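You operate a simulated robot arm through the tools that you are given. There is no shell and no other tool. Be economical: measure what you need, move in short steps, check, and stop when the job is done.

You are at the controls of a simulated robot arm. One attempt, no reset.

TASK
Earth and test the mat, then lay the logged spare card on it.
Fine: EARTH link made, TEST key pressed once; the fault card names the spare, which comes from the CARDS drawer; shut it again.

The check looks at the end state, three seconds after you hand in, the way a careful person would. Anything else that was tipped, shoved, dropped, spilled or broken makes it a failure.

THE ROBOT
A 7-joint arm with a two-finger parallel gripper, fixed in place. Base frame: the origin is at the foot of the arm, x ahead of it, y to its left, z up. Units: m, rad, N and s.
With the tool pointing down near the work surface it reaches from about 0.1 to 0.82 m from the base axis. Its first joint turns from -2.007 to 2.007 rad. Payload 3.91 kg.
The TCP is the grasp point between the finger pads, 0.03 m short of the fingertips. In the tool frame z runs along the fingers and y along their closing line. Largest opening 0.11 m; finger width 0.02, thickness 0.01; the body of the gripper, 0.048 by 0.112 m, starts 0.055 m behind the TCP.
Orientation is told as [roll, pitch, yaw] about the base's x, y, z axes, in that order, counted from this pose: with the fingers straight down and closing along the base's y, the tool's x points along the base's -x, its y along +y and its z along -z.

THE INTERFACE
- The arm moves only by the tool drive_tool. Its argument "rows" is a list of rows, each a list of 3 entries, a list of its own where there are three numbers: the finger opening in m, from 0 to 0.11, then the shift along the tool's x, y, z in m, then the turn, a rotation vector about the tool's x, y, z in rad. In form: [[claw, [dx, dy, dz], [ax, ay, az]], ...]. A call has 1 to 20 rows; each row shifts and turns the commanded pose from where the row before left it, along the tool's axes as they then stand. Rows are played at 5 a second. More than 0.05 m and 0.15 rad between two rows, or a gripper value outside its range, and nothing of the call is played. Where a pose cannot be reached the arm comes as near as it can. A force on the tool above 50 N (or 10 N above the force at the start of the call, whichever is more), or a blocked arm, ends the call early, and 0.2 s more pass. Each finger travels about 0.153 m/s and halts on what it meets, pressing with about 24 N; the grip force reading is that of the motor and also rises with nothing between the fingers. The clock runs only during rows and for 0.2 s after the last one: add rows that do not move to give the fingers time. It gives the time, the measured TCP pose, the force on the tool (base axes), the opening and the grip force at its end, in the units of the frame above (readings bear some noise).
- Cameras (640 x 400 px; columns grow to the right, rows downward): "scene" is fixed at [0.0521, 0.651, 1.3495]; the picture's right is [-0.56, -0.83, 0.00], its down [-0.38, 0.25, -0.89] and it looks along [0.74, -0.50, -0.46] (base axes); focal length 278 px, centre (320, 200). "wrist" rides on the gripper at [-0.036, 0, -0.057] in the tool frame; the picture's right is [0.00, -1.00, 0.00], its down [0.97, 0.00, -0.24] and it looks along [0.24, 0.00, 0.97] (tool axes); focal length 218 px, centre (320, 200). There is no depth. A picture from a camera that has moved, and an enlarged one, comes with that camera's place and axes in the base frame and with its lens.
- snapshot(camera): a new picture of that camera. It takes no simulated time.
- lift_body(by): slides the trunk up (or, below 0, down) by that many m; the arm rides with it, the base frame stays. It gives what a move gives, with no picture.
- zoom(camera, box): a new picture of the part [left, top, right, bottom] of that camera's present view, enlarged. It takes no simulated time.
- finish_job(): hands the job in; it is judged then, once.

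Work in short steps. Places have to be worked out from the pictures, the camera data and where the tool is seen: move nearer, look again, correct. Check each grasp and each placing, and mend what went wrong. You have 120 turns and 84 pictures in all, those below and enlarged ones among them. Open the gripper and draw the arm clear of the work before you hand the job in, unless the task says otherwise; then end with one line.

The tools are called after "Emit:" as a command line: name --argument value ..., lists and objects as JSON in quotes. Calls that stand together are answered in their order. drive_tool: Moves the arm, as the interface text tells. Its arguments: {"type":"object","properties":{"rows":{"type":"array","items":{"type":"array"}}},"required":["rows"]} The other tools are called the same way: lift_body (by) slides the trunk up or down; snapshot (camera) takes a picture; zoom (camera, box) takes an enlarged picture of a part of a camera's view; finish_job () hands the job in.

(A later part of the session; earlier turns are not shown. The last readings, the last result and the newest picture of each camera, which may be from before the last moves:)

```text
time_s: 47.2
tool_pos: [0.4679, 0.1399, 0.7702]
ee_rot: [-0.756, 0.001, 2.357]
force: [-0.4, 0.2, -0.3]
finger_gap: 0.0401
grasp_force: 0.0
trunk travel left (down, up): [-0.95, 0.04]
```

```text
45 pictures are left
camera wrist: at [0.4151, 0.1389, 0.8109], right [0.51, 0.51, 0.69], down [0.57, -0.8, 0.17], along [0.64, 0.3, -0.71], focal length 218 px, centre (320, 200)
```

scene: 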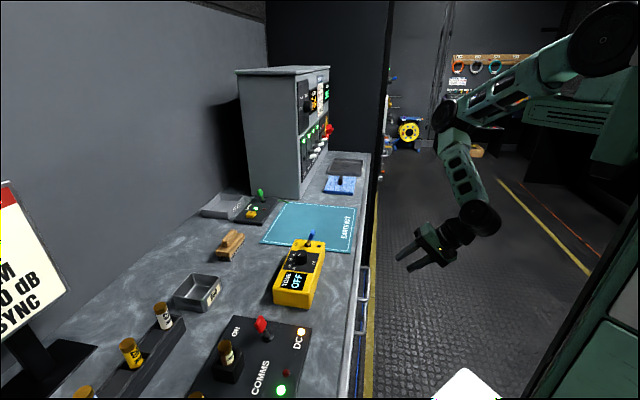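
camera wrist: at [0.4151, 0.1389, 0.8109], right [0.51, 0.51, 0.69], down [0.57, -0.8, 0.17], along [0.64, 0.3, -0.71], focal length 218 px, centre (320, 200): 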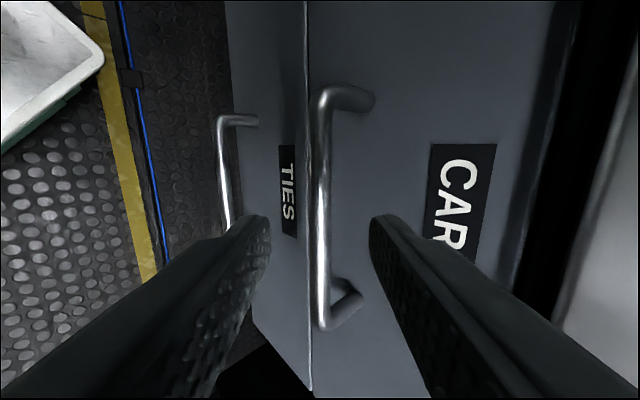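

Pose follows and the bar is centred between the fingers. I advance 4.5 cm and close.

Emit:
drive_tool --rows '[[0.04, [0, 0, 0.025], [0, 0, 0]], [0.04, [0, 0, 0.02], [0, 0, 0]], [0.04, [0, 0, 0], [0, 0, 0]], [0, [0, 0, 0], [0, 0, 0]], [0, [0, 0, 0], [0, 0, 0]], [0, [0, 0, 0], [0, 0, 0]]]'

Emit:
snapshot --camera "wrist"

```text
time_s: 48.6
tool_pos: [0.49, 0.1628, 0.7374]
ee_rot: [-0.756, 0.001, 2.356]
force: [2.0, -0.6, -6.4]
finger_gap: 0.0127
grasp_force: 45.0
trunk travel left (down, up): [-0.95, 0.04]
```

```text
44 pictures are left
camera wrist: at [0.4373, 0.161, 0.7783], right [0.51, 0.51, 0.69], down [0.57, -0.8, 0.17], along [0.64, 0.3, -0.71], focal length 218 px, centre (320, 200)
```

wrist: 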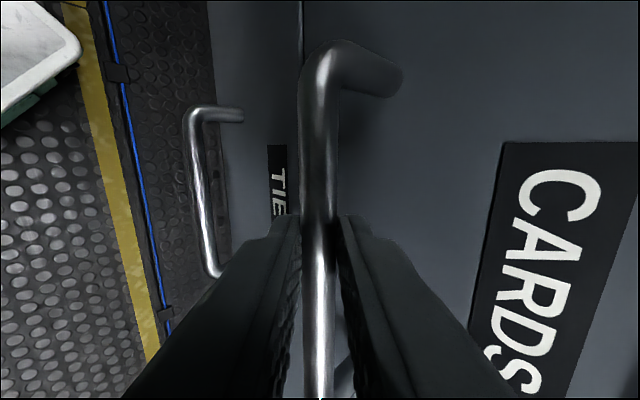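

Bar gripped (12.7 mm). I pull the drawer toward the robot along −e2.

Emit:
drive_tool --rows '[[0, [0, 0.0145, -0.0138], [0, 0, 0]], [0, [0, 0.0145, -0.0138], [0, 0, 0]], [0, [0, 0.0145, -0.0138], [0, 0, 0]], [0, [0, 0.0145, -0.0138], [0, 0, 0]], [0, [0, 0.0145, -0.0138], [0, 0, 0]]]'

Emit:
zoom --camera "scene" --box '[300, 180, 500, 330]'

```text
time_s: 49.8
tool_pos: [0.4286, 0.0998, 0.7367]
ee_rot: [-0.751, 0.002, 2.353]
force: [6.5, -5.9, -41.7]
finger_gap: 0.0126
grasp_force: 45.0
trunk travel left (down, up): [-0.95, 0.04]
stopped in row 5: the force on the tool passed its limit (the readings are from after the stop); the commanded pose is now the measured one
```

```text
2.67 times, centred on (400, 255) of scene
camera zoom: at [0.0521, 0.651, 1.3495], right [-0.56, -0.83, 0.0], down [-0.38, 0.25, -0.89], along [0.74, -0.5, -0.46], focal length 741 px, centre (107, 53)
```

zoom: 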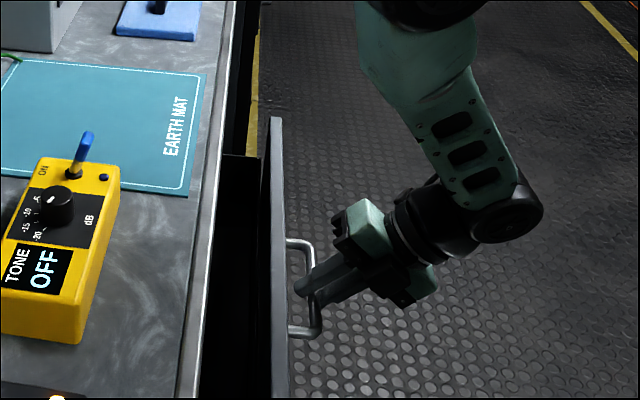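

Drawer is open about 9 cm; a vertical strain built up and stopped the call. I continue with a slight downward correction.

Emit:
drive_tool --rows '[[0, [0, 0.0149, -0.0132], [0, 0, 0]], [0, [0, 0.0149, -0.0132], [0, 0, 0]], [0, [0, 0.0149, -0.0132], [0, 0, 0]]]'

Emit:
zoom --camera "scene" --box '[300, 180, 500, 330]'

```text
time_s: 50.0
tool_pos: [0.4285, 0.1002, 0.7375]
ee_rot: [-0.748, 0.002, 2.355]
force: [5.9, -5.3, -40.0]
finger_gap: 0.0126
grasp_force: 44.8
trunk travel left (down, up): [-0.95, 0.04]
stopped in row 1: the force on the tool passed its limit (the readings are from after the stop); the commanded pose is now the measured one
```

```text
2.67 times, centred on (400, 255) of scene
camera zoom: at [0.0521, 0.651, 1.3495], right [-0.56, -0.83, 0.0], down [-0.38, 0.25, -0.89], along [0.74, -0.5, -0.46], focal length 741 px, centre (107, 53)
```

zoom: 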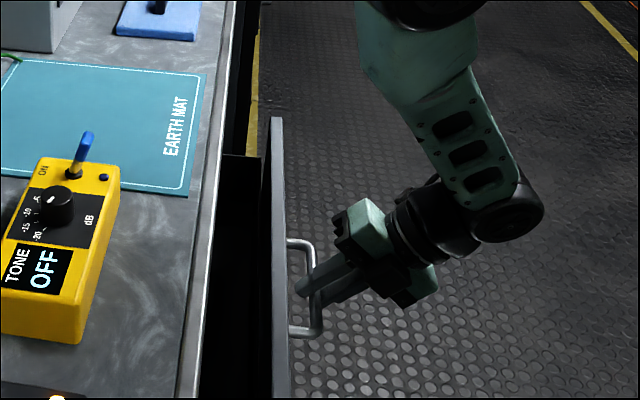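

The vertical strain persists, so I open the fingers briefly to release it and look.

Emit:
drive_tool --rows '[[0.03, [0, 0, 0], [0, 0, 0]], [0.03, [0, 0, 0], [0, 0, 0]]]'

Emit:
snapshot --camera "wrist"

```text
time_s: 50.6
tool_pos: [0.4269, 0.1014, 0.7396]
ee_rot: [-0.756, 0.0, 2.354]
force: [0.0, 0.8, -0.1]
finger_gap: 0.03
grasp_force: 0.0
trunk travel left (down, up): [-0.95, 0.04]
```

```text
41 pictures are left
camera wrist: at [0.3741, 0.0999, 0.7808], right [0.51, 0.51, 0.69], down [0.57, -0.8, 0.18], along [0.64, 0.3, -0.71], focal length 218 px, centre (320, 200)
```

wrist: 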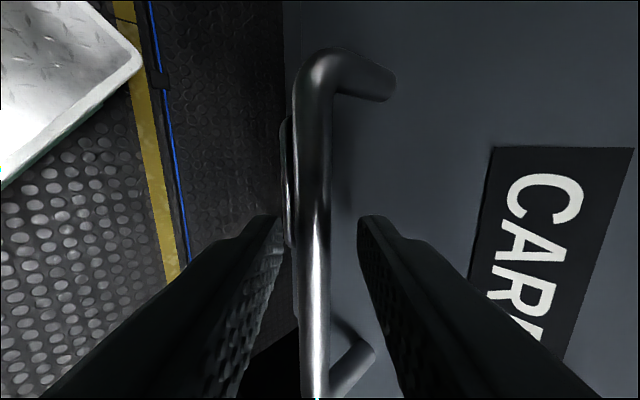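

Strain gone. I pull on with the fingers loosely around the bar, which avoids clamping strain.

Emit:
drive_tool --rows '[[0.02, [0, 0.0145, -0.0138], [0, 0, 0]], [0.02, [0, 0.0145, -0.0138], [0, 0, 0]], [0.02, [0, 0.0145, -0.0138], [0, 0, 0]], [0.02, [0, 0.0145, -0.0138], [0, 0, 0]], [0.02, [0, 0.0145, -0.0138], [0, 0, 0]]]'

Emit:
zoom --camera "scene" --box '[300, 180, 500, 330]'

```text
time_s: 51.8
tool_pos: [0.3867, 0.1001, 0.7676]
ee_rot: [-0.871, -0.041, 2.358]
force: [0.0, 0.4, -0.1]
finger_gap: 0.0199
grasp_force: 0.1
trunk travel left (down, up): [-0.95, 0.04]
```

```text
2.67 times, centred on (400, 255) of scene
camera zoom: at [0.0521, 0.651, 1.3495], right [-0.56, -0.83, 0.0], down [-0.38, 0.25, -0.89], along [0.74, -0.5, -0.46], focal length 741 px, centre (107, 53)
```

zoom: 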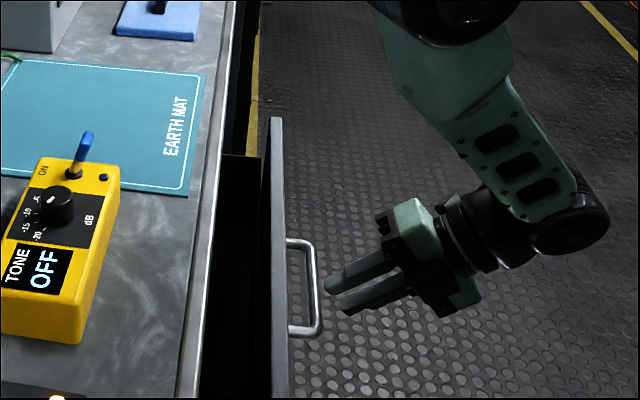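

The arm runs into a wrist limit this close when tilted; a vertical tool should fold better. I raise it, set it vertical, and look into the open drawer from above.

Emit:
drive_tool --rows '[[0.04, [0, -0.0275, -0.029], [0, 0, 0]], [0.04, [0, -0.0275, -0.029], [0, 0, 0]], [0.04, [0, -0.0275, -0.029], [0, 0, 0]], [0.04, [0, -0.0275, -0.029], [0, 0, 0]], [0.04, [0, -0.0275, -0.029], [0, 0, 0]], [0.04, [0, 0, 0], [-0.15, 0, 0]], [0.04, [0, 0, 0], [-0.15, 0, 0]], [0.04, [0, 0, 0], [-0.15, 0, 0]], [0.04, [0, 0, 0], [-0.15, 0, 0]], [0.04, [0, 0, 0], [-0.156, 0, 0]], [0.04, [0, 0, 0], [0, 0, 0]]]'

Emit:
snapshot --camera "wrist"

```text
refused: row 10 steps farther than a row can; nothing moved
```

```text
39 pictures are left
camera wrist: at [0.3319, 0.0939, 0.8059], right [0.48, 0.43, 0.76], down [0.56, -0.82, 0.11], along [0.68, 0.37, -0.64], focal length 218 px, centre (320, 200)
```

wrist: 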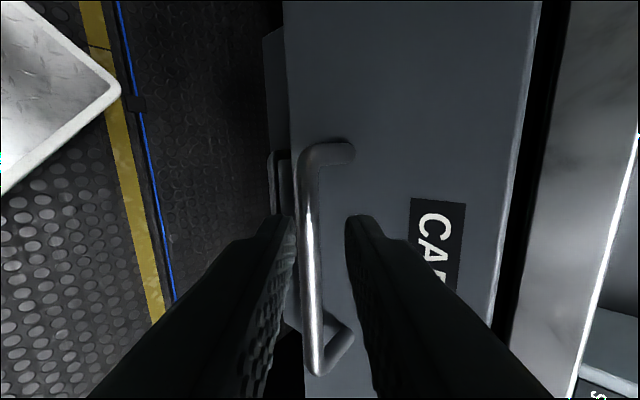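

One row exceeded the turn limit by a hair; same move again with 0.15.

Emit:
drive_tool --rows '[[0.04, [0, 0.0, -0.03], [0, 0, 0]], [0.04, [0, -0.0275, -0.029], [0, 0, 0]], [0.04, [0, -0.0275, -0.029], [0, 0, 0]], [0.04, [0, -0.0275, -0.029], [0, 0, 0]], [0.04, [0, -0.0275, -0.029], [0, 0, 0]], [0.04, [0, -0.0275, -0.029], [0, 0, 0]], [0.04, [0, 0, 0], [-0.15, 0, 0]], [0.04, [0, 0, 0], [-0.15, 0, 0]], [0.04, [0, 0, 0], [-0.15, 0, 0]], [0.04, [0, 0, 0], [-0.15, 0, 0]], [0.04, [0, 0, 0], [-0.15, 0, 0]], [0.04, [0, 0, 0], [0, 0, 0]]]'

Emit:
snapshot --camera "wrist"

```text
time_s: 54.4
tool_pos: [0.3456, 0.0222, 0.9267]
ee_rot: [-0.006, 0.001, 2.354]
force: [0.5, 0.2, -1.6]
finger_gap: 0.04
grasp_force: 0.0
out of reach, approached as far as the arm can: row 6, 7, 8
trunk travel left (down, up): [-0.95, 0.04]
```

```text
38 pictures are left
camera wrist: at [0.3206, 0.0486, 0.9842], right [0.71, 0.71, 0.01], down [0.68, -0.69, 0.24], along [0.17, -0.17, -0.97], focal length 218 px, centre (320, 200)
```

wrist: 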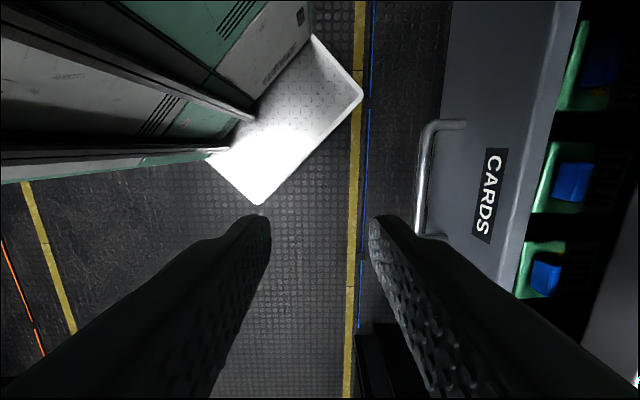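

The cards (green with blue blocks) are visible in the drawer; it must open further. I'll hook the handle again with a steeper tool (0.4 rad tilt), which the arm folds better.

Emit:
drive_tool --rows '[[0.04, [0, 0, 0], [0.133, 0, 0]], [0.04, [0, 0, 0], [0.133, 0, 0]], [0.04, [0, 0, 0], [0.133, 0, 0]], [0.04, [0, -0.0097, 0.041], [0, 0, 0]], [0.04, [0, -0.0097, 0.041], [0, 0, 0]], [0.04, [0, -0.0097, 0.041], [0, 0, 0]], [0.04, [0, -0.0097, 0.041], [0, 0, 0]], [0.04, [0, 0, 0], [0, 0, 0]]]'

Emit:
snapshot --camera "wrist"

```text
time_s: 56.2
tool_pos: [0.4172, 0.0944, 0.7911]
ee_rot: [-0.404, 0.004, 2.353]
force: [0.1, 0.5, -1.4]
finger_gap: 0.0401
grasp_force: 0.0
trunk travel left (down, up): [-0.95, 0.04]
```

```text
37 pictures are left
camera wrist: at [0.3771, 0.1042, 0.8436], right [0.65, 0.65, 0.39], down [0.62, -0.75, 0.22], along [0.44, 0.1, -0.89], focal length 218 px, centre (320, 200)
```

wrist: 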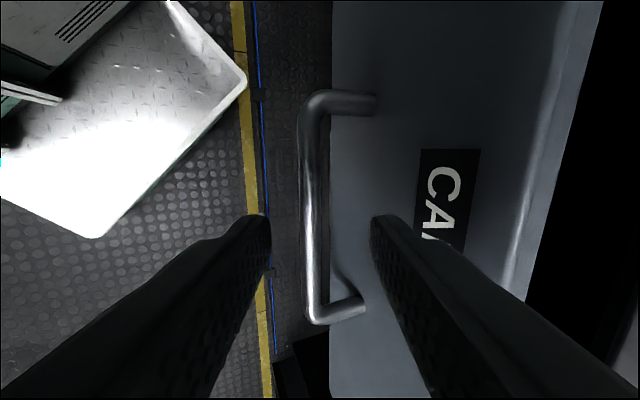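

Bar is centred. I advance, close loosely, and pull another ~11 cm.

Emit:
drive_tool --rows '[[0.04, [0, 0, 0.03], [0, 0, 0]], [0.04, [0, 0, 0.027], [0, 0, 0]], [0.018, [0, 0, 0], [0, 0, 0]], [0.018, [0, 0.0184, -0.0078], [0, 0, 0]], [0.018, [0, 0.0184, -0.0078], [0, 0, 0]], [0.018, [0, 0.0184, -0.0078], [0, 0, 0]], [0.018, [0, 0.0184, -0.0078], [0, 0, 0]], [0.018, [0, 0.0184, -0.0078], [0, 0, 0]]]'

Emit:
zoom --camera "scene" --box '[300, 180, 500, 330]'

```text
time_s: 58.0
tool_pos: [0.3626, 0.0373, 0.7383]
ee_rot: [-0.405, 0.003, 2.355]
force: [0.1, -0.2, 0.1]
finger_gap: 0.018
grasp_force: 0.3
trunk travel left (down, up): [-0.95, 0.04]
```

```text
2.67 times, centred on (400, 255) of scene
camera zoom: at [0.0521, 0.651, 1.3495], right [-0.56, -0.83, 0.0], down [-0.38, 0.25, -0.89], along [0.74, -0.5, -0.46], focal length 741 px, centre (107, 53)
```

zoom: 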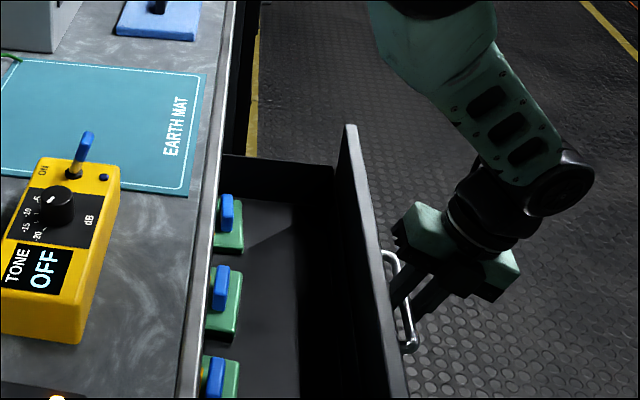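

It works; cards with blue grips are visible. I pull 4 cm more so the cards clear the slab, then look.

Emit:
drive_tool --rows '[[0.018, [0, 0.0184, -0.0078], [0, 0, 0]], [0.018, [0, 0.0184, -0.0078], [0, 0, 0]], [0.018, [0, 0, 0], [0, 0, 0]]]'

Emit:
zoom --camera "scene" --box '[300, 180, 500, 330]'

```text
time_s: 58.8
tool_pos: [0.3376, 0.0151, 0.7388]
ee_rot: [-0.415, -0.003, 2.356]
force: [-0.4, 0.2, -0.3]
finger_gap: 0.0178
grasp_force: 0.0
trunk travel left (down, up): [-0.95, 0.04]
```

```text
2.67 times, centred on (400, 255) of scene
camera zoom: at [0.0521, 0.651, 1.3495], right [-0.56, -0.83, 0.0], down [-0.38, 0.25, -0.89], along [0.74, -0.5, -0.46], focal length 741 px, centre (107, 53)
```

zoom: 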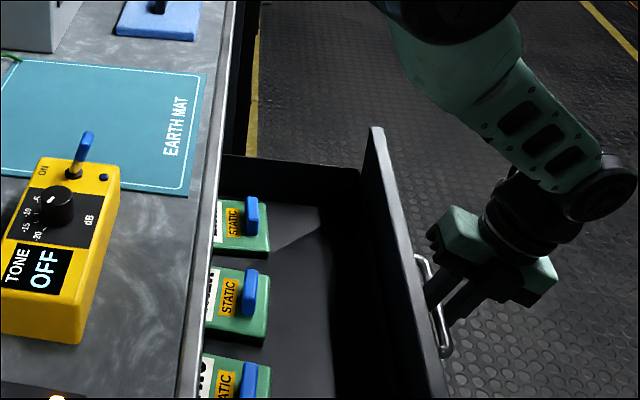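

Open ~21 cm, enough to see labels. I lift the fingers out of the handle, go vertical above the drawer and look in.

Emit:
drive_tool --rows '[[0.03, [0, 0, 0], [0, 0, 0]], [0.03, [0, 0, -0.03], [0, 0, 0]], [0.03, [0, 0, -0.03], [0, 0, 0]], [0.03, [0, -0.016, -0.037], [0, 0, 0]], [0.03, [0, -0.016, -0.037], [0, 0, 0]], [0.03, [0, -0.016, -0.037], [0, 0, 0]], [0.03, [0, -0.016, -0.037], [0, 0, 0]], [0.03, [0, 0, 0], [-0.135, 0, 0]], [0.03, [0, 0, 0], [-0.135, 0, 0]], [0.03, [0, 0, 0], [-0.135, 0, 0]], [0.03, [0, -0.04, 0], [0, 0, 0]], [0.03, [0, -0.04, 0], [0, 0, 0]], [0.03, [0, 0, 0], [0, 0, 0]]]'

Emit:
snapshot --camera "wrist"

```text
time_s: 61.6
tool_pos: [0.3793, 0.0561, 0.9156]
ee_rot: [0.001, 0.002, 2.353]
force: [0.0, -0.7, -0.5]
finger_gap: 0.03
grasp_force: 0.1
out of reach, approached as far as the arm can: row 7
trunk travel left (down, up): [-0.95, 0.04]
```

```text
34 pictures are left
camera wrist: at [0.354, 0.083, 0.9722], right [0.71, 0.71, 0.0], down [0.68, -0.69, 0.24], along [0.17, -0.17, -0.97], focal length 218 px, centre (320, 200)
```

wrist: 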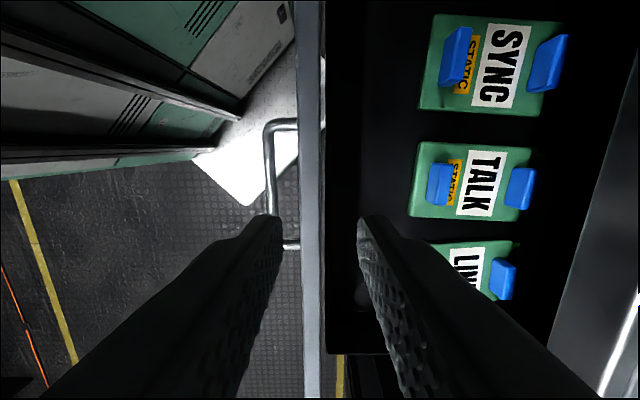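

Card SYNC is identified, at the low-e1 end. I move over it for precise localisation.

Emit:
drive_tool --rows '[[0.06, [-0.03, -0.023, 0], [0, 0, 0]], [0.08, [-0.03, -0.023, 0], [0, 0, 0]], [0.1, [-0.03, -0.023, 0], [0, 0, 0]], [0.11, [-0.028, -0.023, 0], [0, 0, 0]], [0.11, [0, 0, 0], [0, 0, 0]]]'

Emit:
snapshot --camera "wrist"

```text
time_s: 62.8
tool_pos: [0.3621, 0.2079, 0.9164]
ee_rot: [0.0, 0.001, 2.353]
force: [0.0, -0.5, -0.2]
finger_gap: 0.1101
grasp_force: 0.1
trunk travel left (down, up): [-0.95, 0.04]
```

```text
33 pictures are left
camera wrist: at [0.3359, 0.2326, 0.9725], right [0.71, 0.71, 0.0], down [0.68, -0.69, 0.24], along [0.17, -0.17, -0.97], focal length 218 px, centre (320, 200)
```

wrist: 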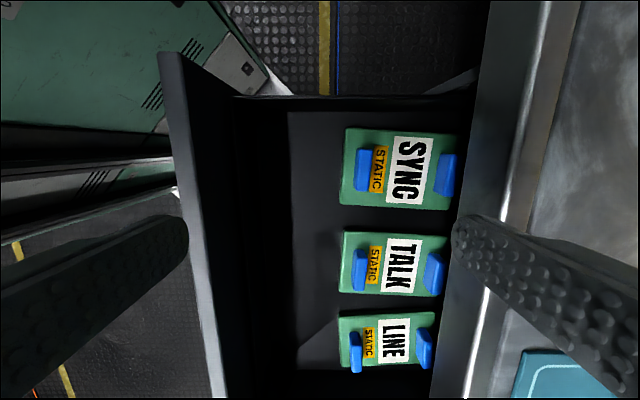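

Card top is at z≈0.69, spanning e2 0.43–0.57, with its rear under the slab; I'll pinch the front blue tab. Enlarging for a precise fix.

Emit:
zoom --camera "wrist" --box '[320, 110, 480, 225]'

Emit:
zoom --camera "scene" --box '[330, 230, 450, 330]'

```text
3.48 times, centred on (400, 168) of wrist
camera zoom: at [0.3359, 0.2326, 0.9725], right [0.71, 0.71, 0.0], down [0.68, -0.69, 0.24], along [0.17, -0.17, -0.97], focal length 759 px, centre (42, 313)
```

zoom: 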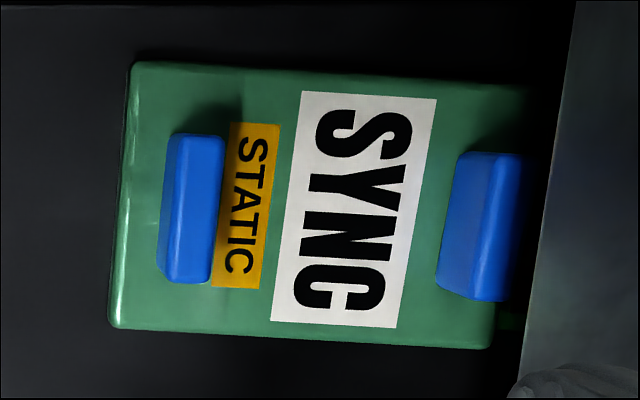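

```text
4.00 times, centred on (390, 280) of scene
camera zoom: at [0.0521, 0.651, 1.3495], right [-0.56, -0.83, 0.0], down [-0.38, 0.25, -0.89], along [0.74, -0.5, -0.46], focal length 1111 px, centre (40, -120)
```

zoom: 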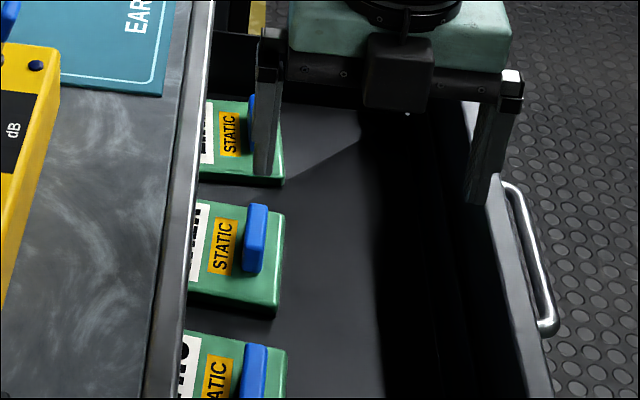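

Front tab: e1 0.099, e2 0.454, ~15 mm thick, top z≈0.725. I move above it and descend to z≈0.77 with a 45 mm opening, then check.

Emit:
drive_tool --rows '[[0.07, [-0.005, -0.0255, 0], [0, 0, 0]], [0.045, [-0.005, -0.0255, 0], [0, 0, 0]], [0.045, [0, 0, 0.04], [0, 0, 0]], [0.045, [0, 0, 0.04], [0, 0, 0]], [0.045, [0, 0, 0.04], [0, 0, 0]], [0.045, [0, 0, 0.02], [0, 0, 0]], [0.045, [0, 0, 0], [0, 0, 0]]]'

Emit:
snapshot --camera "wrist"

Emit:
zoom --camera "scene" --box '[310, 210, 470, 340]'

```text
time_s: 64.1
tool_pos: [0.3902, 0.2474, 0.805]
ee_rot: [-0.002, 0.002, 2.354]
force: [-10.4, -19.2, 39.5]
finger_gap: 0.045
grasp_force: 0.0
trunk travel left (down, up): [-0.95, 0.04]
stopped in row 6: the force on the tool passed its limit (the readings are from after the stop); the commanded pose is now the measured one
```

```text
30 pictures are left
camera wrist: at [0.3644, 0.2738, 0.8619], right [0.71, 0.71, 0.0], down [0.68, -0.69, 0.24], along [0.17, -0.17, -0.97], focal length 218 px, centre (320, 200)
```

wrist: 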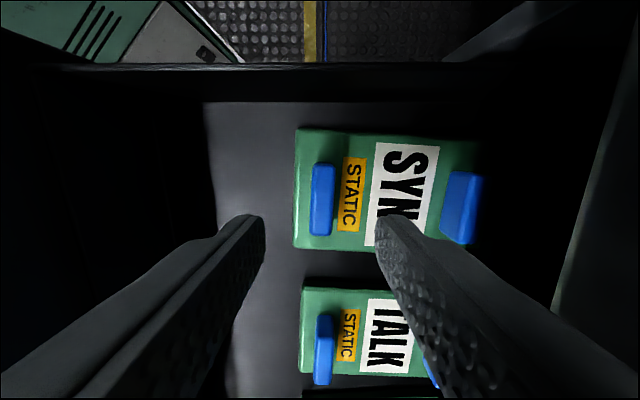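

```text
3.08 times, centred on (390, 275) of scene
camera zoom: at [0.0521, 0.651, 1.3495], right [-0.56, -0.83, 0.0], down [-0.38, 0.25, -0.89], along [0.74, -0.5, -0.46], focal length 855 px, centre (105, -31)
```

zoom: 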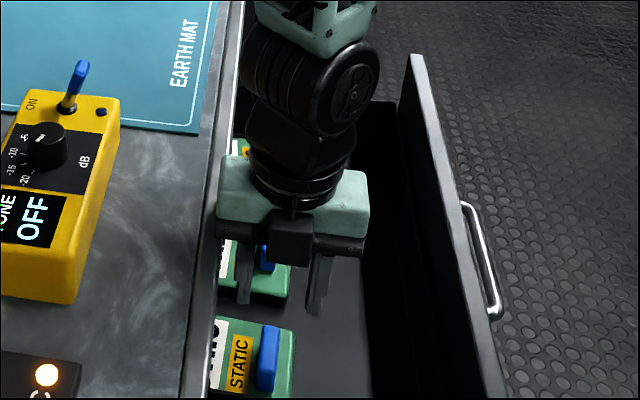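

The gripper body touched the bench slab edge; there is too little room with the tab at e2 0.454. I go up and pull the drawer further out by pushing on the inside of its front panel with closed, vertical fingers.

Emit:
drive_tool --rows '[[0.045, [0, 0.005, -0.03], [0, 0, 0]], [0.02, [0, 0, -0.04], [0, 0, 0]], [0, [0, 0, -0.04], [0, 0, 0]], [0, [0.027, 0.018, 0], [0, 0, 0]], [0, [0.027, 0.018, 0], [0, 0, 0]], [0, [0.027, 0.018, 0], [0, 0, 0]], [0, [0.027, 0.018, 0], [0, 0, 0]], [0, [0, 0, 0], [0, 0, 0]]]'

Emit:
snapshot --camera "wrist"

```text
time_s: 65.9
tool_pos: [0.4113, 0.1184, 0.9143]
ee_rot: [0.0, 0.002, 2.353]
force: [-0.4, -0.7, 0.5]
finger_gap: 0.0001
grasp_force: 23.9
trunk travel left (down, up): [-0.95, 0.04]
```

```text
28 pictures are left
camera wrist: at [0.3861, 0.1448, 0.9703], right [0.71, 0.71, 0.0], down [0.68, -0.69, 0.24], along [0.17, -0.17, -0.97], focal length 218 px, centre (320, 200)
```

wrist: 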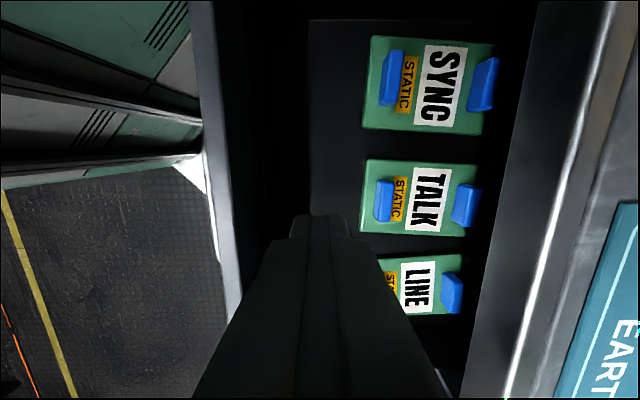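

Clear space between the panel (inner face e2≈0.31) and the cards (front e2≈0.43). I descend between them and pull outward.

Emit:
drive_tool --rows '[[0, [0, 0, 0.042], [0, 0, 0]], [0, [0, 0, 0.042], [0, 0, 0]], [0, [0, 0, 0.04], [0, 0, 0]], [0, [0, 0.02, 0], [0, 0, 0]], [0, [0, 0.02, 0], [0, 0, 0]], [0, [0, 0.015, 0], [0, 0, 0]], [0, [0, 0.015, 0], [0, 0, 0]], [0, [0, 0.015, 0], [0, 0, 0]], [0, [0, 0.015, 0], [0, 0, 0]], [0, [0, 0.015, 0], [0, 0, 0]], [0, [0, 0, 0], [0, 0, 0]]]'

Emit:
snapshot --camera "wrist"

```text
time_s: 68.3
tool_pos: [0.3307, 0.0365, 0.7876]
ee_rot: [-0.001, 0.003, 2.354]
force: [0.0, 0.2, 0.2]
finger_gap: 0.0
grasp_force: 23.9
trunk travel left (down, up): [-0.95, 0.04]
```

```text
27 pictures are left
camera wrist: at [0.3055, 0.0638, 0.8451], right [0.71, 0.71, 0.0], down [0.68, -0.69, 0.24], along [0.17, -0.17, -0.97], focal length 218 px, centre (320, 200)
```

wrist: 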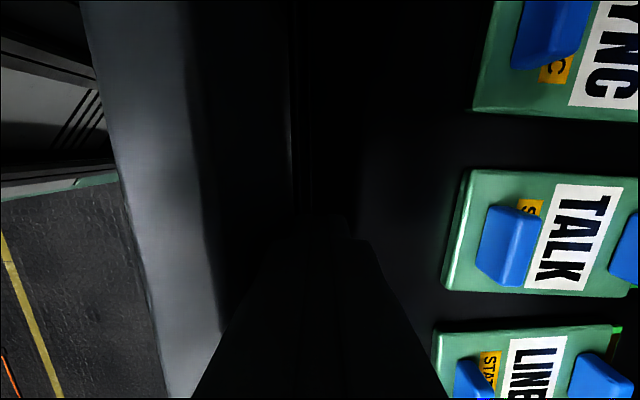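

Drawer moved 6 cm further. I pull 2 cm more, then raise and go above the SYNC tab.

Emit:
drive_tool --rows '[[0, [0, 0.01, 0], [0, 0, 0]], [0, [0, 0.01, 0], [0, 0, 0]], [0, [0, -0.015, 0], [0, 0, 0]], [0, [0, -0.02, -0.035], [0, 0, 0]], [0, [0, -0.02, -0.035], [0, 0, 0]], [0.03, [-0.02, -0.02, -0.035], [0, 0, 0]], [0.06, [-0.03, -0.015, 0], [0, 0, 0]], [0.06, [-0.03, -0.01, 0], [0, 0, 0]], [0.06, [-0.028, -0.01, 0], [0, 0, 0]], [0.06, [0, 0, 0], [0, 0, 0]]]'

Emit:
snapshot --camera "wrist"

```text
time_s: 70.5
tool_pos: [0.319, 0.1793, 0.8923]
ee_rot: [-0.002, 0.003, 2.356]
force: [-1.0, 0.7, 0.4]
finger_gap: 0.06
grasp_force: 0.1
trunk travel left (down, up): [-0.95, 0.04]
```

```text
26 pictures are left
camera wrist: at [0.2932, 0.2043, 0.9494], right [0.71, 0.71, 0.0], down [0.68, -0.69, 0.24], along [0.17, -0.17, -0.97], focal length 218 px, centre (320, 200)
```

wrist: 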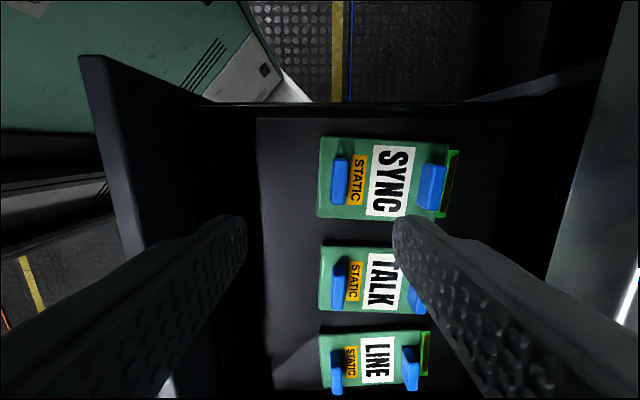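

SYNC tab now at e2 0.374, e1 0.099. I align and descend to z≈0.765.

Emit:
drive_tool --rows '[[0.05, [0, -0.0217, 0], [0, 0, 0]], [0.05, [0, 0, 0.042], [0, 0, 0]], [0.05, [0, 0, 0.042], [0, 0, 0]], [0.05, [0, 0, 0.043], [0, 0, 0]], [0.05, [0, 0, 0], [0, 0, 0]]]'

Emit:
snapshot --camera "wrist"

Emit:
zoom --camera "scene" --box '[330, 230, 490, 360]'

```text
time_s: 71.7
tool_pos: [0.3344, 0.1932, 0.7643]
ee_rot: [-0.002, 0.002, 2.353]
force: [-0.9, -0.4, 0.0]
finger_gap: 0.0501
grasp_force: 0.0
trunk travel left (down, up): [-0.95, 0.04]
```

```text
25 pictures are left
camera wrist: at [0.3087, 0.2198, 0.8223], right [0.71, 0.71, 0.0], down [0.68, -0.69, 0.24], along [0.17, -0.17, -0.97], focal length 218 px, centre (320, 200)
```

wrist: 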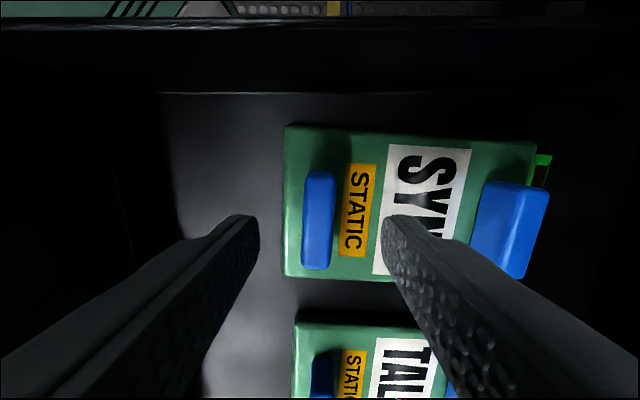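

```text
3.08 times, centred on (410, 295) of scene
camera zoom: at [0.0521, 0.651, 1.3495], right [-0.56, -0.83, 0.0], down [-0.38, 0.25, -0.89], along [0.74, -0.5, -0.46], focal length 855 px, centre (43, -92)
```

zoom: 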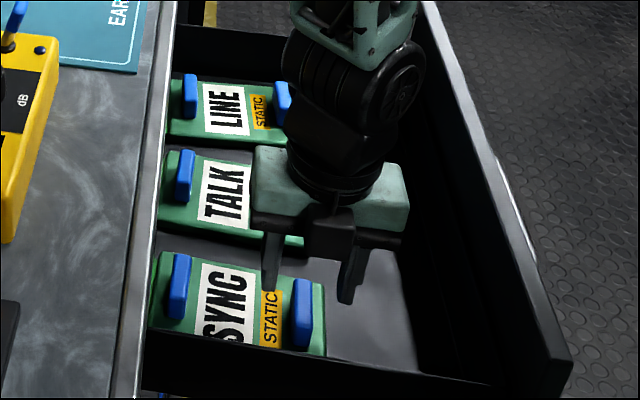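

Tab is centred between the fingers. I descend the last 3.5 cm and close.

Emit:
drive_tool --rows '[[0.05, [-0.002, 0, 0.02], [0, 0, 0]], [0.05, [0, 0, 0.01], [0, 0, 0]], [0.05, [0, 0, 0.005], [0, 0, 0]], [0.015, [0, 0, 0], [0, 0, 0]], [0, [0, 0, 0], [0, 0, 0]], [0, [0, 0, 0], [0, 0, 0]], [0, [0, 0, 0], [0, 0, 0]]]'

Emit:
snapshot --camera "wrist"

```text
time_s: 73.3
tool_pos: [0.3326, 0.1947, 0.73]
ee_rot: [-0.001, 0.002, 2.355]
force: [0.5, -0.1, 0.3]
finger_gap: 0.0154
grasp_force: 23.8
trunk travel left (down, up): [-0.95, 0.04]
```

```text
23 pictures are left
camera wrist: at [0.3079, 0.2209, 0.7876], right [0.71, 0.71, 0.0], down [0.68, -0.69, 0.24], along [0.17, -0.17, -0.97], focal length 218 px, centre (320, 200)
```

wrist: 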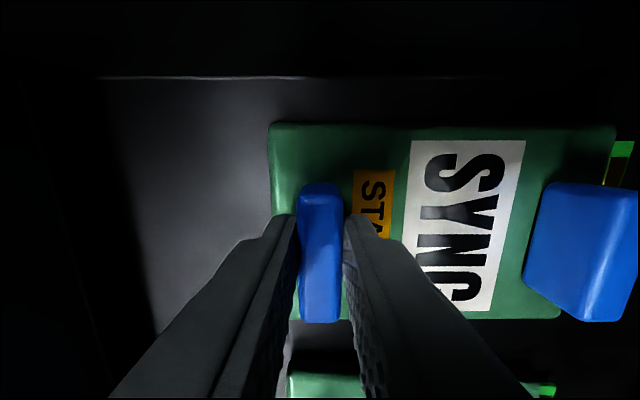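

Tab gripped at 15.4 mm. I lift 4 cm, slide 4 cm away from the slab, then check.

Emit:
drive_tool --rows '[[0, [0, 0, -0.01], [0, 0, 0]], [0, [0, 0, -0.015], [0, 0, 0]], [0, [0, 0, -0.015], [0, 0, 0]], [0, [0, 0.02, 0], [0, 0, 0]], [0, [0, 0.02, 0], [0, 0, 0]], [0, [0, 0, 0], [0, 0, 0]]]'

Emit:
snapshot --camera "wrist"

Emit:
zoom --camera "scene" --box '[330, 230, 490, 360]'

```text
time_s: 74.7
tool_pos: [0.3045, 0.1665, 0.7712]
ee_rot: [0.0, 0.002, 2.354]
force: [1.0, -0.1, -1.0]
finger_gap: 0.0158
grasp_force: 24.3
trunk travel left (down, up): [-0.95, 0.04]
```

```text
22 pictures are left
camera wrist: at [0.2794, 0.192, 0.8282], right [0.71, 0.71, 0.0], down [0.68, -0.69, 0.24], along [0.17, -0.17, -0.97], focal length 218 px, centre (320, 200)
```

wrist: 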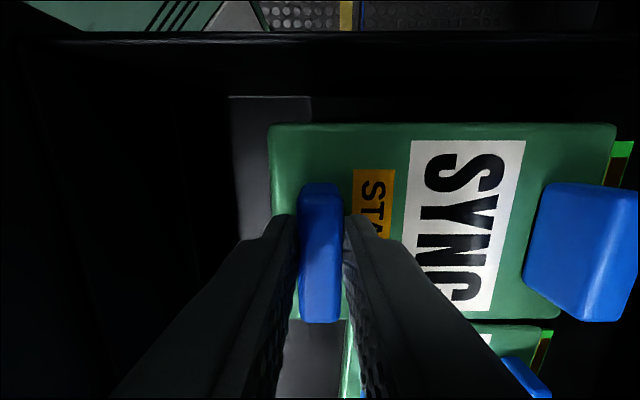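

```text
3.08 times, centred on (410, 295) of scene
camera zoom: at [0.0521, 0.651, 1.3495], right [-0.56, -0.83, 0.0], down [-0.38, 0.25, -0.89], along [0.74, -0.5, -0.46], focal length 855 px, centre (43, -92)
```

zoom: 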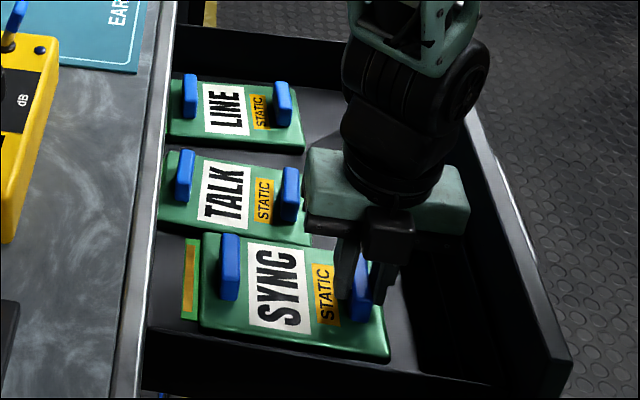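

Card is held level and clear of the slab. I raise it and move along e1 until it is in front of the mat.

Emit:
drive_tool --rows '[[0, [0, 0, -0.03], [0, 0, 0]], [0, [0, 0, -0.036], [0, 0, 0]], [0, [0, 0, -0.036], [0, 0, 0]], [0, [0, 0, -0.036], [0, 0, 0]], [0, [0, 0, -0.036], [0, 0, 0]], [0, [0.0425, 0, 0], [0, 0, 0]], [0, [0.0425, 0, 0], [0, 0, 0]], [0, [0.0425, 0, 0], [0, 0, 0]], [0, [0.0425, 0, 0], [0, 0, 0]], [0, [0.0425, 0, 0], [0, 0, 0]], [0, [0.0425, 0, 0], [0, 0, 0]], [0, [0, 0, 0], [0, 0, 0]]]'

Emit:
snapshot --camera "scene"

```text
time_s: 77.3
tool_pos: [0.4847, -0.0154, 0.9453]
ee_rot: [-0.002, 0.002, 2.354]
force: [-0.7, -0.4, -1.7]
finger_gap: 0.0153
grasp_force: 24.8
trunk travel left (down, up): [-0.95, 0.04]
```

```text
20 pictures are left
```

scene: 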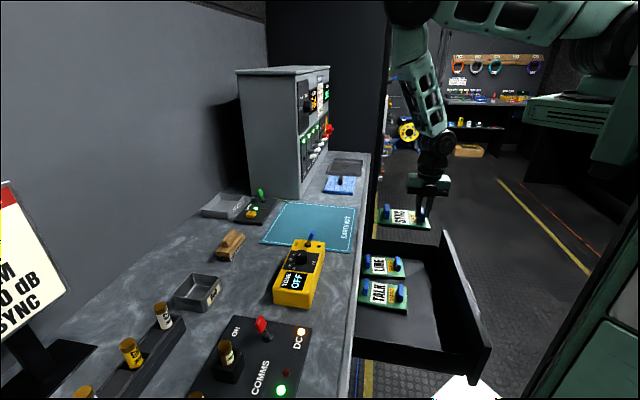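

Card held. I move it forward over the mat centre.

Emit:
drive_tool --rows '[[0, [0, -0.0404, 0], [0, 0, 0]], [0, [0, -0.0404, 0], [0, 0, 0]], [0, [0, -0.0404, 0], [0, 0, 0]], [0, [0, -0.0404, 0], [0, 0, 0]], [0, [0, -0.0404, 0], [0, 0, 0]], [0, [0, -0.0404, 0], [0, 0, 0]], [0, [0, -0.0404, 0], [0, 0, 0]], [0, [0, 0, 0], [0, 0, 0]]]'

Emit:
zoom --camera "scene" --box '[230, 150, 390, 260]'

Emit:
snapshot --camera "wrist"

```text
time_s: 79.1
tool_pos: [0.6843, 0.1855, 0.9458]
ee_rot: [-0.002, -0.001, 2.353]
force: [0.5, -1.1, -1.9]
finger_gap: 0.0156
grasp_force: 24.1
trunk travel left (down, up): [-0.95, 0.04]
```

```text
3.64 times, centred on (310, 205) of scene
camera zoom: at [0.0521, 0.651, 1.3495], right [-0.56, -0.83, 0.0], down [-0.38, 0.25, -0.89], along [0.74, -0.5, -0.46], focal length 1010 px, centre (356, 182)
```

zoom: 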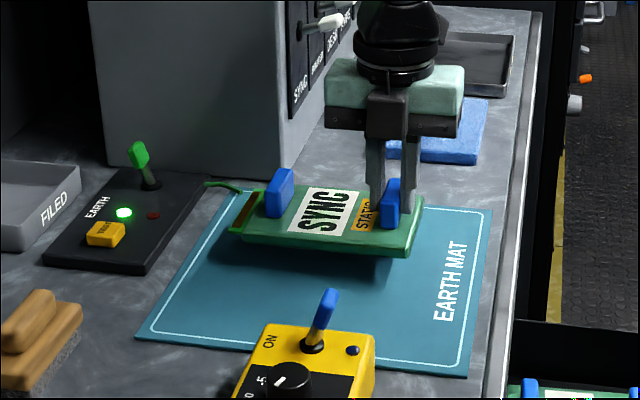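

```text
18 pictures are left
camera wrist: at [0.6591, 0.2102, 1.0033], right [0.71, 0.71, 0.0], down [0.68, -0.69, 0.24], along [0.17, -0.17, -0.97], focal length 218 px, centre (320, 200)
```

wrist: 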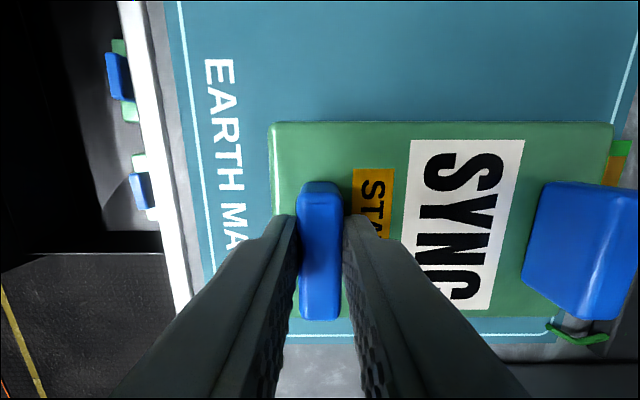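

Card is over the mat's middle with margin all round. I lower it near the surface.

Emit:
drive_tool --rows '[[0, [0, 0, 0.015], [0, 0, 0]], [0, [0, 0, 0.012], [0, 0, 0]], [0, [0, 0, 0.005], [0, 0, 0]], [0, [0, 0, 0], [0, 0, 0]]]'

Emit:
zoom --camera "scene" --box '[230, 150, 390, 260]'

```text
time_s: 80.1
tool_pos: [0.6847, 0.1854, 0.9167]
ee_rot: [-0.003, 0.001, 2.356]
force: [-3.3, -3.7, 19.0]
finger_gap: 0.0155
grasp_force: 24.3
trunk travel left (down, up): [-0.95, 0.04]
```

```text
3.64 times, centred on (310, 205) of scene
camera zoom: at [0.0521, 0.651, 1.3495], right [-0.56, -0.83, 0.0], down [-0.38, 0.25, -0.89], along [0.74, -0.5, -0.46], focal length 1010 px, centre (356, 182)
```

zoom: 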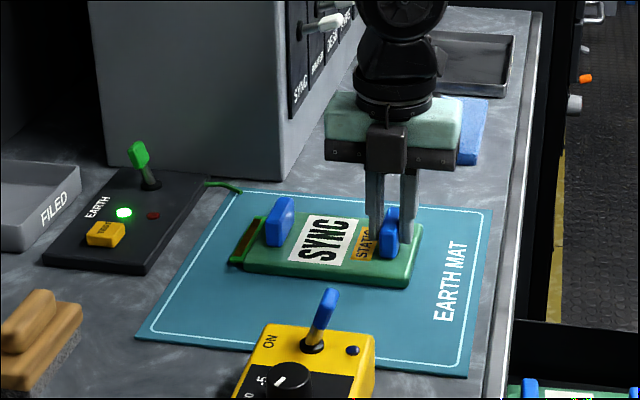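

The card is on the mat (19 N contact). I ease up 2 mm, open the fingers, and rise.

Emit:
drive_tool --rows '[[0, [0, 0, -0.0025], [0, 0, 0]], [0.02, [0, 0, 0], [0, 0, 0]], [0.045, [0, 0, 0], [0, 0, 0]], [0.045, [0, 0, 0], [0, 0, 0]], [0.045, [0, 0, -0.025], [0, 0, 0]], [0.045, [0, 0, -0.03], [0, 0, 0]], [0.045, [0, 0, -0.03], [0, 0, 0]]]'

Emit:
zoom --camera "scene" --box '[230, 150, 390, 260]'

```text
time_s: 81.7
tool_pos: [0.6831, 0.1838, 1.0013]
ee_rot: [-0.002, 0.002, 2.354]
force: [-0.3, -0.2, -0.9]
finger_gap: 0.0447
grasp_force: 0.0
trunk travel left (down, up): [-0.95, 0.04]
```

```text
3.64 times, centred on (310, 205) of scene
camera zoom: at [0.0521, 0.651, 1.3495], right [-0.56, -0.83, 0.0], down [-0.38, 0.25, -0.89], along [0.74, -0.5, -0.46], focal length 1010 px, centre (356, 182)
```

zoom: 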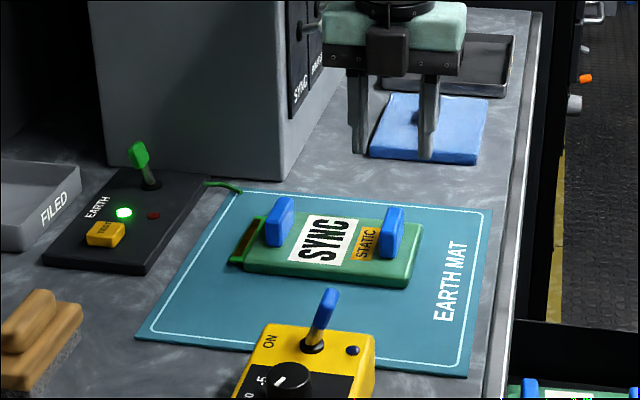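

Card lies flat on the mat, released. Now to shut the drawer: I return over it, above its front panel.

Emit:
drive_tool --rows '[[0.045, [-0.0197, 0.0425, 0], [0, 0, 0]], [0.045, [-0.0197, 0.0425, 0], [0, 0, 0]], [0.045, [-0.0197, 0.0425, 0], [0, 0, 0]], [0.045, [-0.0197, 0.0425, 0], [0, 0, 0]], [0.045, [-0.0197, 0.0425, 0], [0, 0, 0]], [0.045, [-0.0197, 0.0425, 0], [0, 0, 0]], [0.045, [0, 0.01, 0.033], [0, 0, 0]], [0.045, [0, 0.01, 0.033], [0, 0, 0]], [0.045, [0, 0.01, 0.033], [0, 0, 0]], [0.045, [0, 0.01, 0.033], [0, 0, 0]], [0.045, [0, 0.03, 0], [0, 0, 0]], [0.045, [0, 0.03, 0], [0, 0, 0]], [0.045, [0, 0.015, 0], [0, 0, 0]], [0.045, [0, 0, 0], [0, 0, 0]]]'

Emit:
snapshot --camera "wrist"

```text
time_s: 84.7
tool_pos: [0.3385, 0.008, 0.8686]
ee_rot: [-0.004, 0.002, 2.356]
force: [0.2, 0.1, 0.1]
finger_gap: 0.0448
grasp_force: 0.0
trunk travel left (down, up): [-0.95, 0.04]
```

```text
15 pictures are left
camera wrist: at [0.3135, 0.0338, 0.9256], right [0.71, 0.71, 0.0], down [0.68, -0.69, 0.24], along [0.17, -0.17, -0.97], focal length 218 px, centre (320, 200)
```

wrist: 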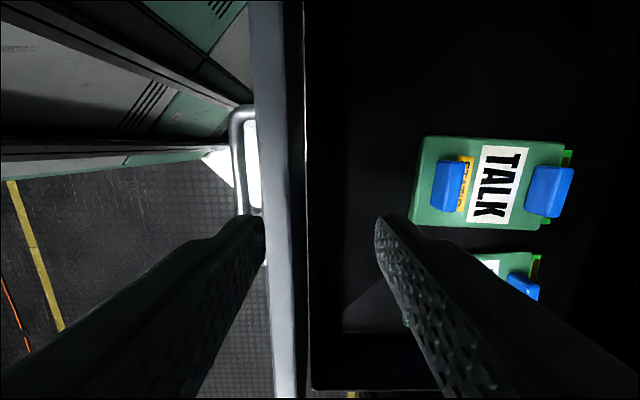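

Panel top spans e2 ≈0.21–0.236. I straddle it with a 60 mm opening and pinch.

Emit:
drive_tool --rows '[[0.06, [0, 0.01, 0], [0, 0, 0]], [0.06, [0, 0.011, 0], [0, 0, 0]], [0.06, [0, 0, 0.02], [0, 0, 0]], [0.06, [0, 0, 0.02], [0, 0, 0]], [0.06, [0, 0, 0.014], [0, 0, 0]], [0.0, [0, 0, 0], [0, 0, 0]], [0.0, [0, 0, 0], [0, 0, 0]]]'

```text
time_s: 86.3
tool_pos: [0.3242, -0.0065, 0.8145]
ee_rot: [-0.002, 0.003, 2.356]
force: [0.2, 0.4, -2.8]
finger_gap: 0.0165
grasp_force: 44.8
trunk travel left (down, up): [-0.95, 0.04]
```

Panel gripped (16.5 mm). I push the drawer in slowly.

Emit:
drive_tool --rows '[[0, [0, -0.006, 0], [0, 0, 0]], [0, [0, -0.01, 0], [0, 0, 0]], [0, [0, -0.012, 0], [0, 0, 0]], [0, [0, -0.012, 0], [0, 0, 0]], [0, [0, -0.012, 0], [0, 0, 0]], [0, [0, -0.012, 0], [0, 0, 0]], [0, [0, -0.012, 0], [0, 0, 0]], [0, [0, -0.012, 0], [0, 0, 0]], [0, [0, -0.012, 0], [0, 0, 0]], [0, [0, -0.012, 0], [0, 0, 0]], [0, [0, -0.012, 0], [0, 0, 0]], [0, [0, -0.012, 0], [0, 0, 0]], [0, [0, -0.012, 0], [0, 0, 0]], [0, [0, -0.012, 0], [0, 0, 0]], [0, [0, -0.012, 0], [0, 0, 0]], [0, [0, -0.012, 0], [0, 0, 0]], [0, [0, -0.008, 0], [0, 0, 0]]]'

Emit:
zoom --camera "scene" --box '[310, 190, 470, 330]'

```text
time_s: 89.9
tool_pos: [0.4603, 0.1286, 0.8158]
ee_rot: [-0.004, 0.0, 2.355]
force: [-8.2, 8.7, 5.5]
finger_gap: 0.0169
grasp_force: 45.2
trunk travel left (down, up): [-0.95, 0.04]
```

```text
2.86 times, centred on (390, 260) of scene
camera zoom: at [0.0521, 0.651, 1.3495], right [-0.56, -0.83, 0.0], down [-0.38, 0.25, -0.89], along [0.74, -0.5, -0.46], focal length 794 px, centre (120, 29)
```

zoom: 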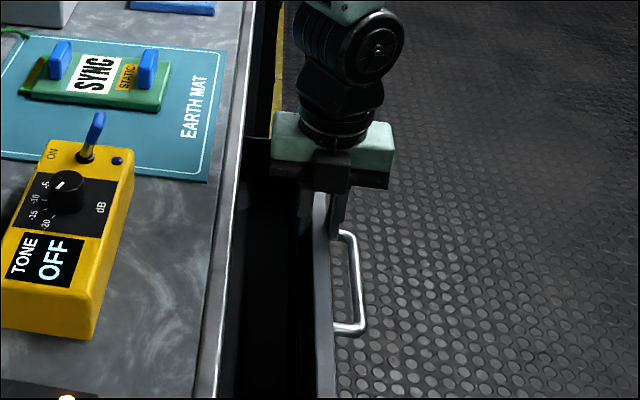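

Drawer is mostly in. To finish without hitting the slab I release, go in front, tilt, and take the handle bar.

Emit:
drive_tool --rows '[[0.05, [0, 0, 0], [0, 0, 0]], [0.05, [0, 0, 0], [0, 0, 0]], [0.05, [0, 0, -0.035], [0, 0, 0]], [0.05, [0, 0, -0.035], [0, 0, 0]], [0.04, [0, 0.039, 0], [0, 0, 0]], [0.04, [0, 0.039, 0], [0, 0, 0]], [0.04, [0, 0.038, 0], [0, 0, 0]], [0.04, [0, 0, 0], [0.125, 0, 0]], [0.04, [0, 0, 0], [0.125, 0, 0]], [0.04, [0, 0, 0], [0.125, 0, 0]], [0.04, [0, 0, 0], [0.125, 0, 0]], [0.04, [0, 0.0078, 0.033], [0, 0, 0]], [0.04, [0, 0.0078, 0.033], [0, 0, 0]], [0.04, [0, 0.0076, 0.033], [0, 0, 0]], [0.04, [0, 0, 0], [0, 0, 0]]]'

Emit:
snapshot --camera "wrist"

```text
time_s: 93.1
tool_pos: [0.3984, 0.0672, 0.7858]
ee_rot: [-0.501, 0.002, 2.353]
force: [0.6, 0.1, -0.5]
finger_gap: 0.0398
grasp_force: 0.0
trunk travel left (down, up): [-0.95, 0.04]
```

```text
13 pictures are left
camera wrist: at [0.353, 0.0732, 0.8363], right [0.62, 0.62, 0.48], down [0.6, -0.77, 0.21], along [0.5, 0.16, -0.85], focal length 218 px, centre (320, 200)
```

wrist: 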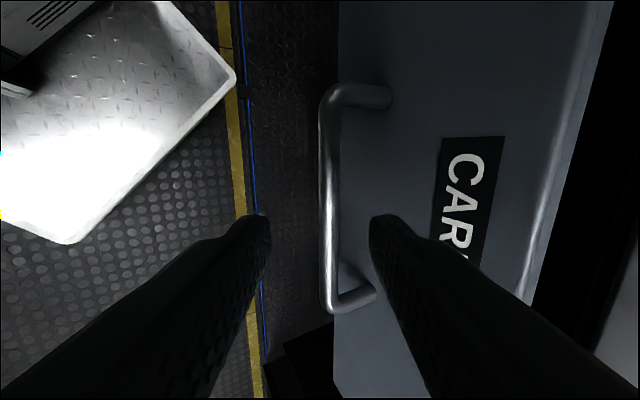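

Bar between the fingers. I advance, close loosely, and push the drawer in along +e2.

Emit:
drive_tool --rows '[[0.04, [0, -0.004, 0.03], [0, 0, 0]], [0.04, [0, 0, 0.026], [0, 0, 0]], [0.016, [0, 0, 0], [0, 0, 0]], [0.016, [0, 0, 0], [0, 0, 0]], [0.016, [0, -0.0097, 0.0053], [0, 0, 0]], [0.016, [0, -0.0097, 0.0053], [0, 0, 0]], [0.016, [0, -0.0097, 0.0053], [0, 0, 0]], [0.016, [0, -0.0097, 0.0053], [0, 0, 0]], [0.016, [0, -0.0097, 0.0053], [0, 0, 0]], [0.016, [0, -0.0097, 0.0053], [0, 0, 0]], [0.016, [0, -0.0097, 0.0053], [0, 0, 0]], [0.016, [0, -0.0097, 0.0053], [0, 0, 0]]]'

Emit:
zoom --camera "scene" --box '[310, 190, 470, 330]'

```text
time_s: 95.7
tool_pos: [0.483, 0.1502, 0.7402]
ee_rot: [-0.502, 0.003, 2.351]
force: [-0.1, 0.4, 0.0]
finger_gap: 0.016
grasp_force: 0.1
trunk travel left (down, up): [-0.95, 0.04]
```

```text
2.86 times, centred on (390, 260) of scene
camera zoom: at [0.0521, 0.651, 1.3495], right [-0.56, -0.83, 0.0], down [-0.38, 0.25, -0.89], along [0.74, -0.5, -0.46], focal length 794 px, centre (120, 29)
```

zoom: 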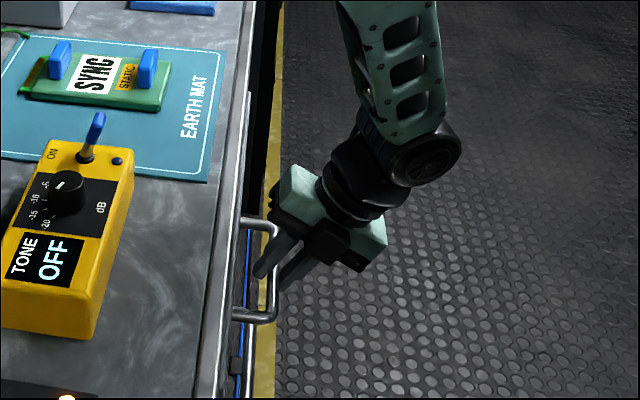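

Nearly shut, about 2 cm left. I push on in small steps until it meets the stop.

Emit:
drive_tool --rows '[[0.016, [0, -0.0053, 0.0029], [0, 0, 0]], [0.016, [0, -0.0053, 0.0029], [0, 0, 0]], [0.016, [0, -0.0035, 0.0019], [0, 0, 0]], [0.016, [0, -0.0026, 0.0014], [0, 0, 0]], [0.016, [0, -0.0026, 0.0014], [0, 0, 0]]]'

Emit:
zoom --camera "scene" --box '[310, 190, 470, 330]'

```text
time_s: 96.9
tool_pos: [0.4974, 0.1643, 0.7385]
ee_rot: [-0.5, 0.002, 2.354]
force: [-3.5, -1.9, -0.1]
finger_gap: 0.0177
grasp_force: 1.5
trunk travel left (down, up): [-0.95, 0.04]
```

```text
2.86 times, centred on (390, 260) of scene
camera zoom: at [0.0521, 0.651, 1.3495], right [-0.56, -0.83, 0.0], down [-0.38, 0.25, -0.89], along [0.74, -0.5, -0.46], focal length 794 px, centre (120, 29)
```

zoom: 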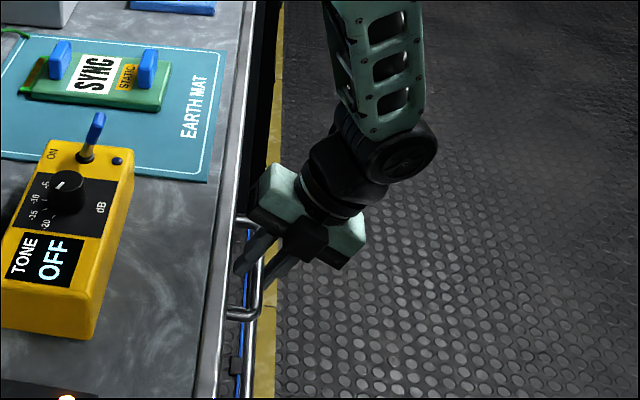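

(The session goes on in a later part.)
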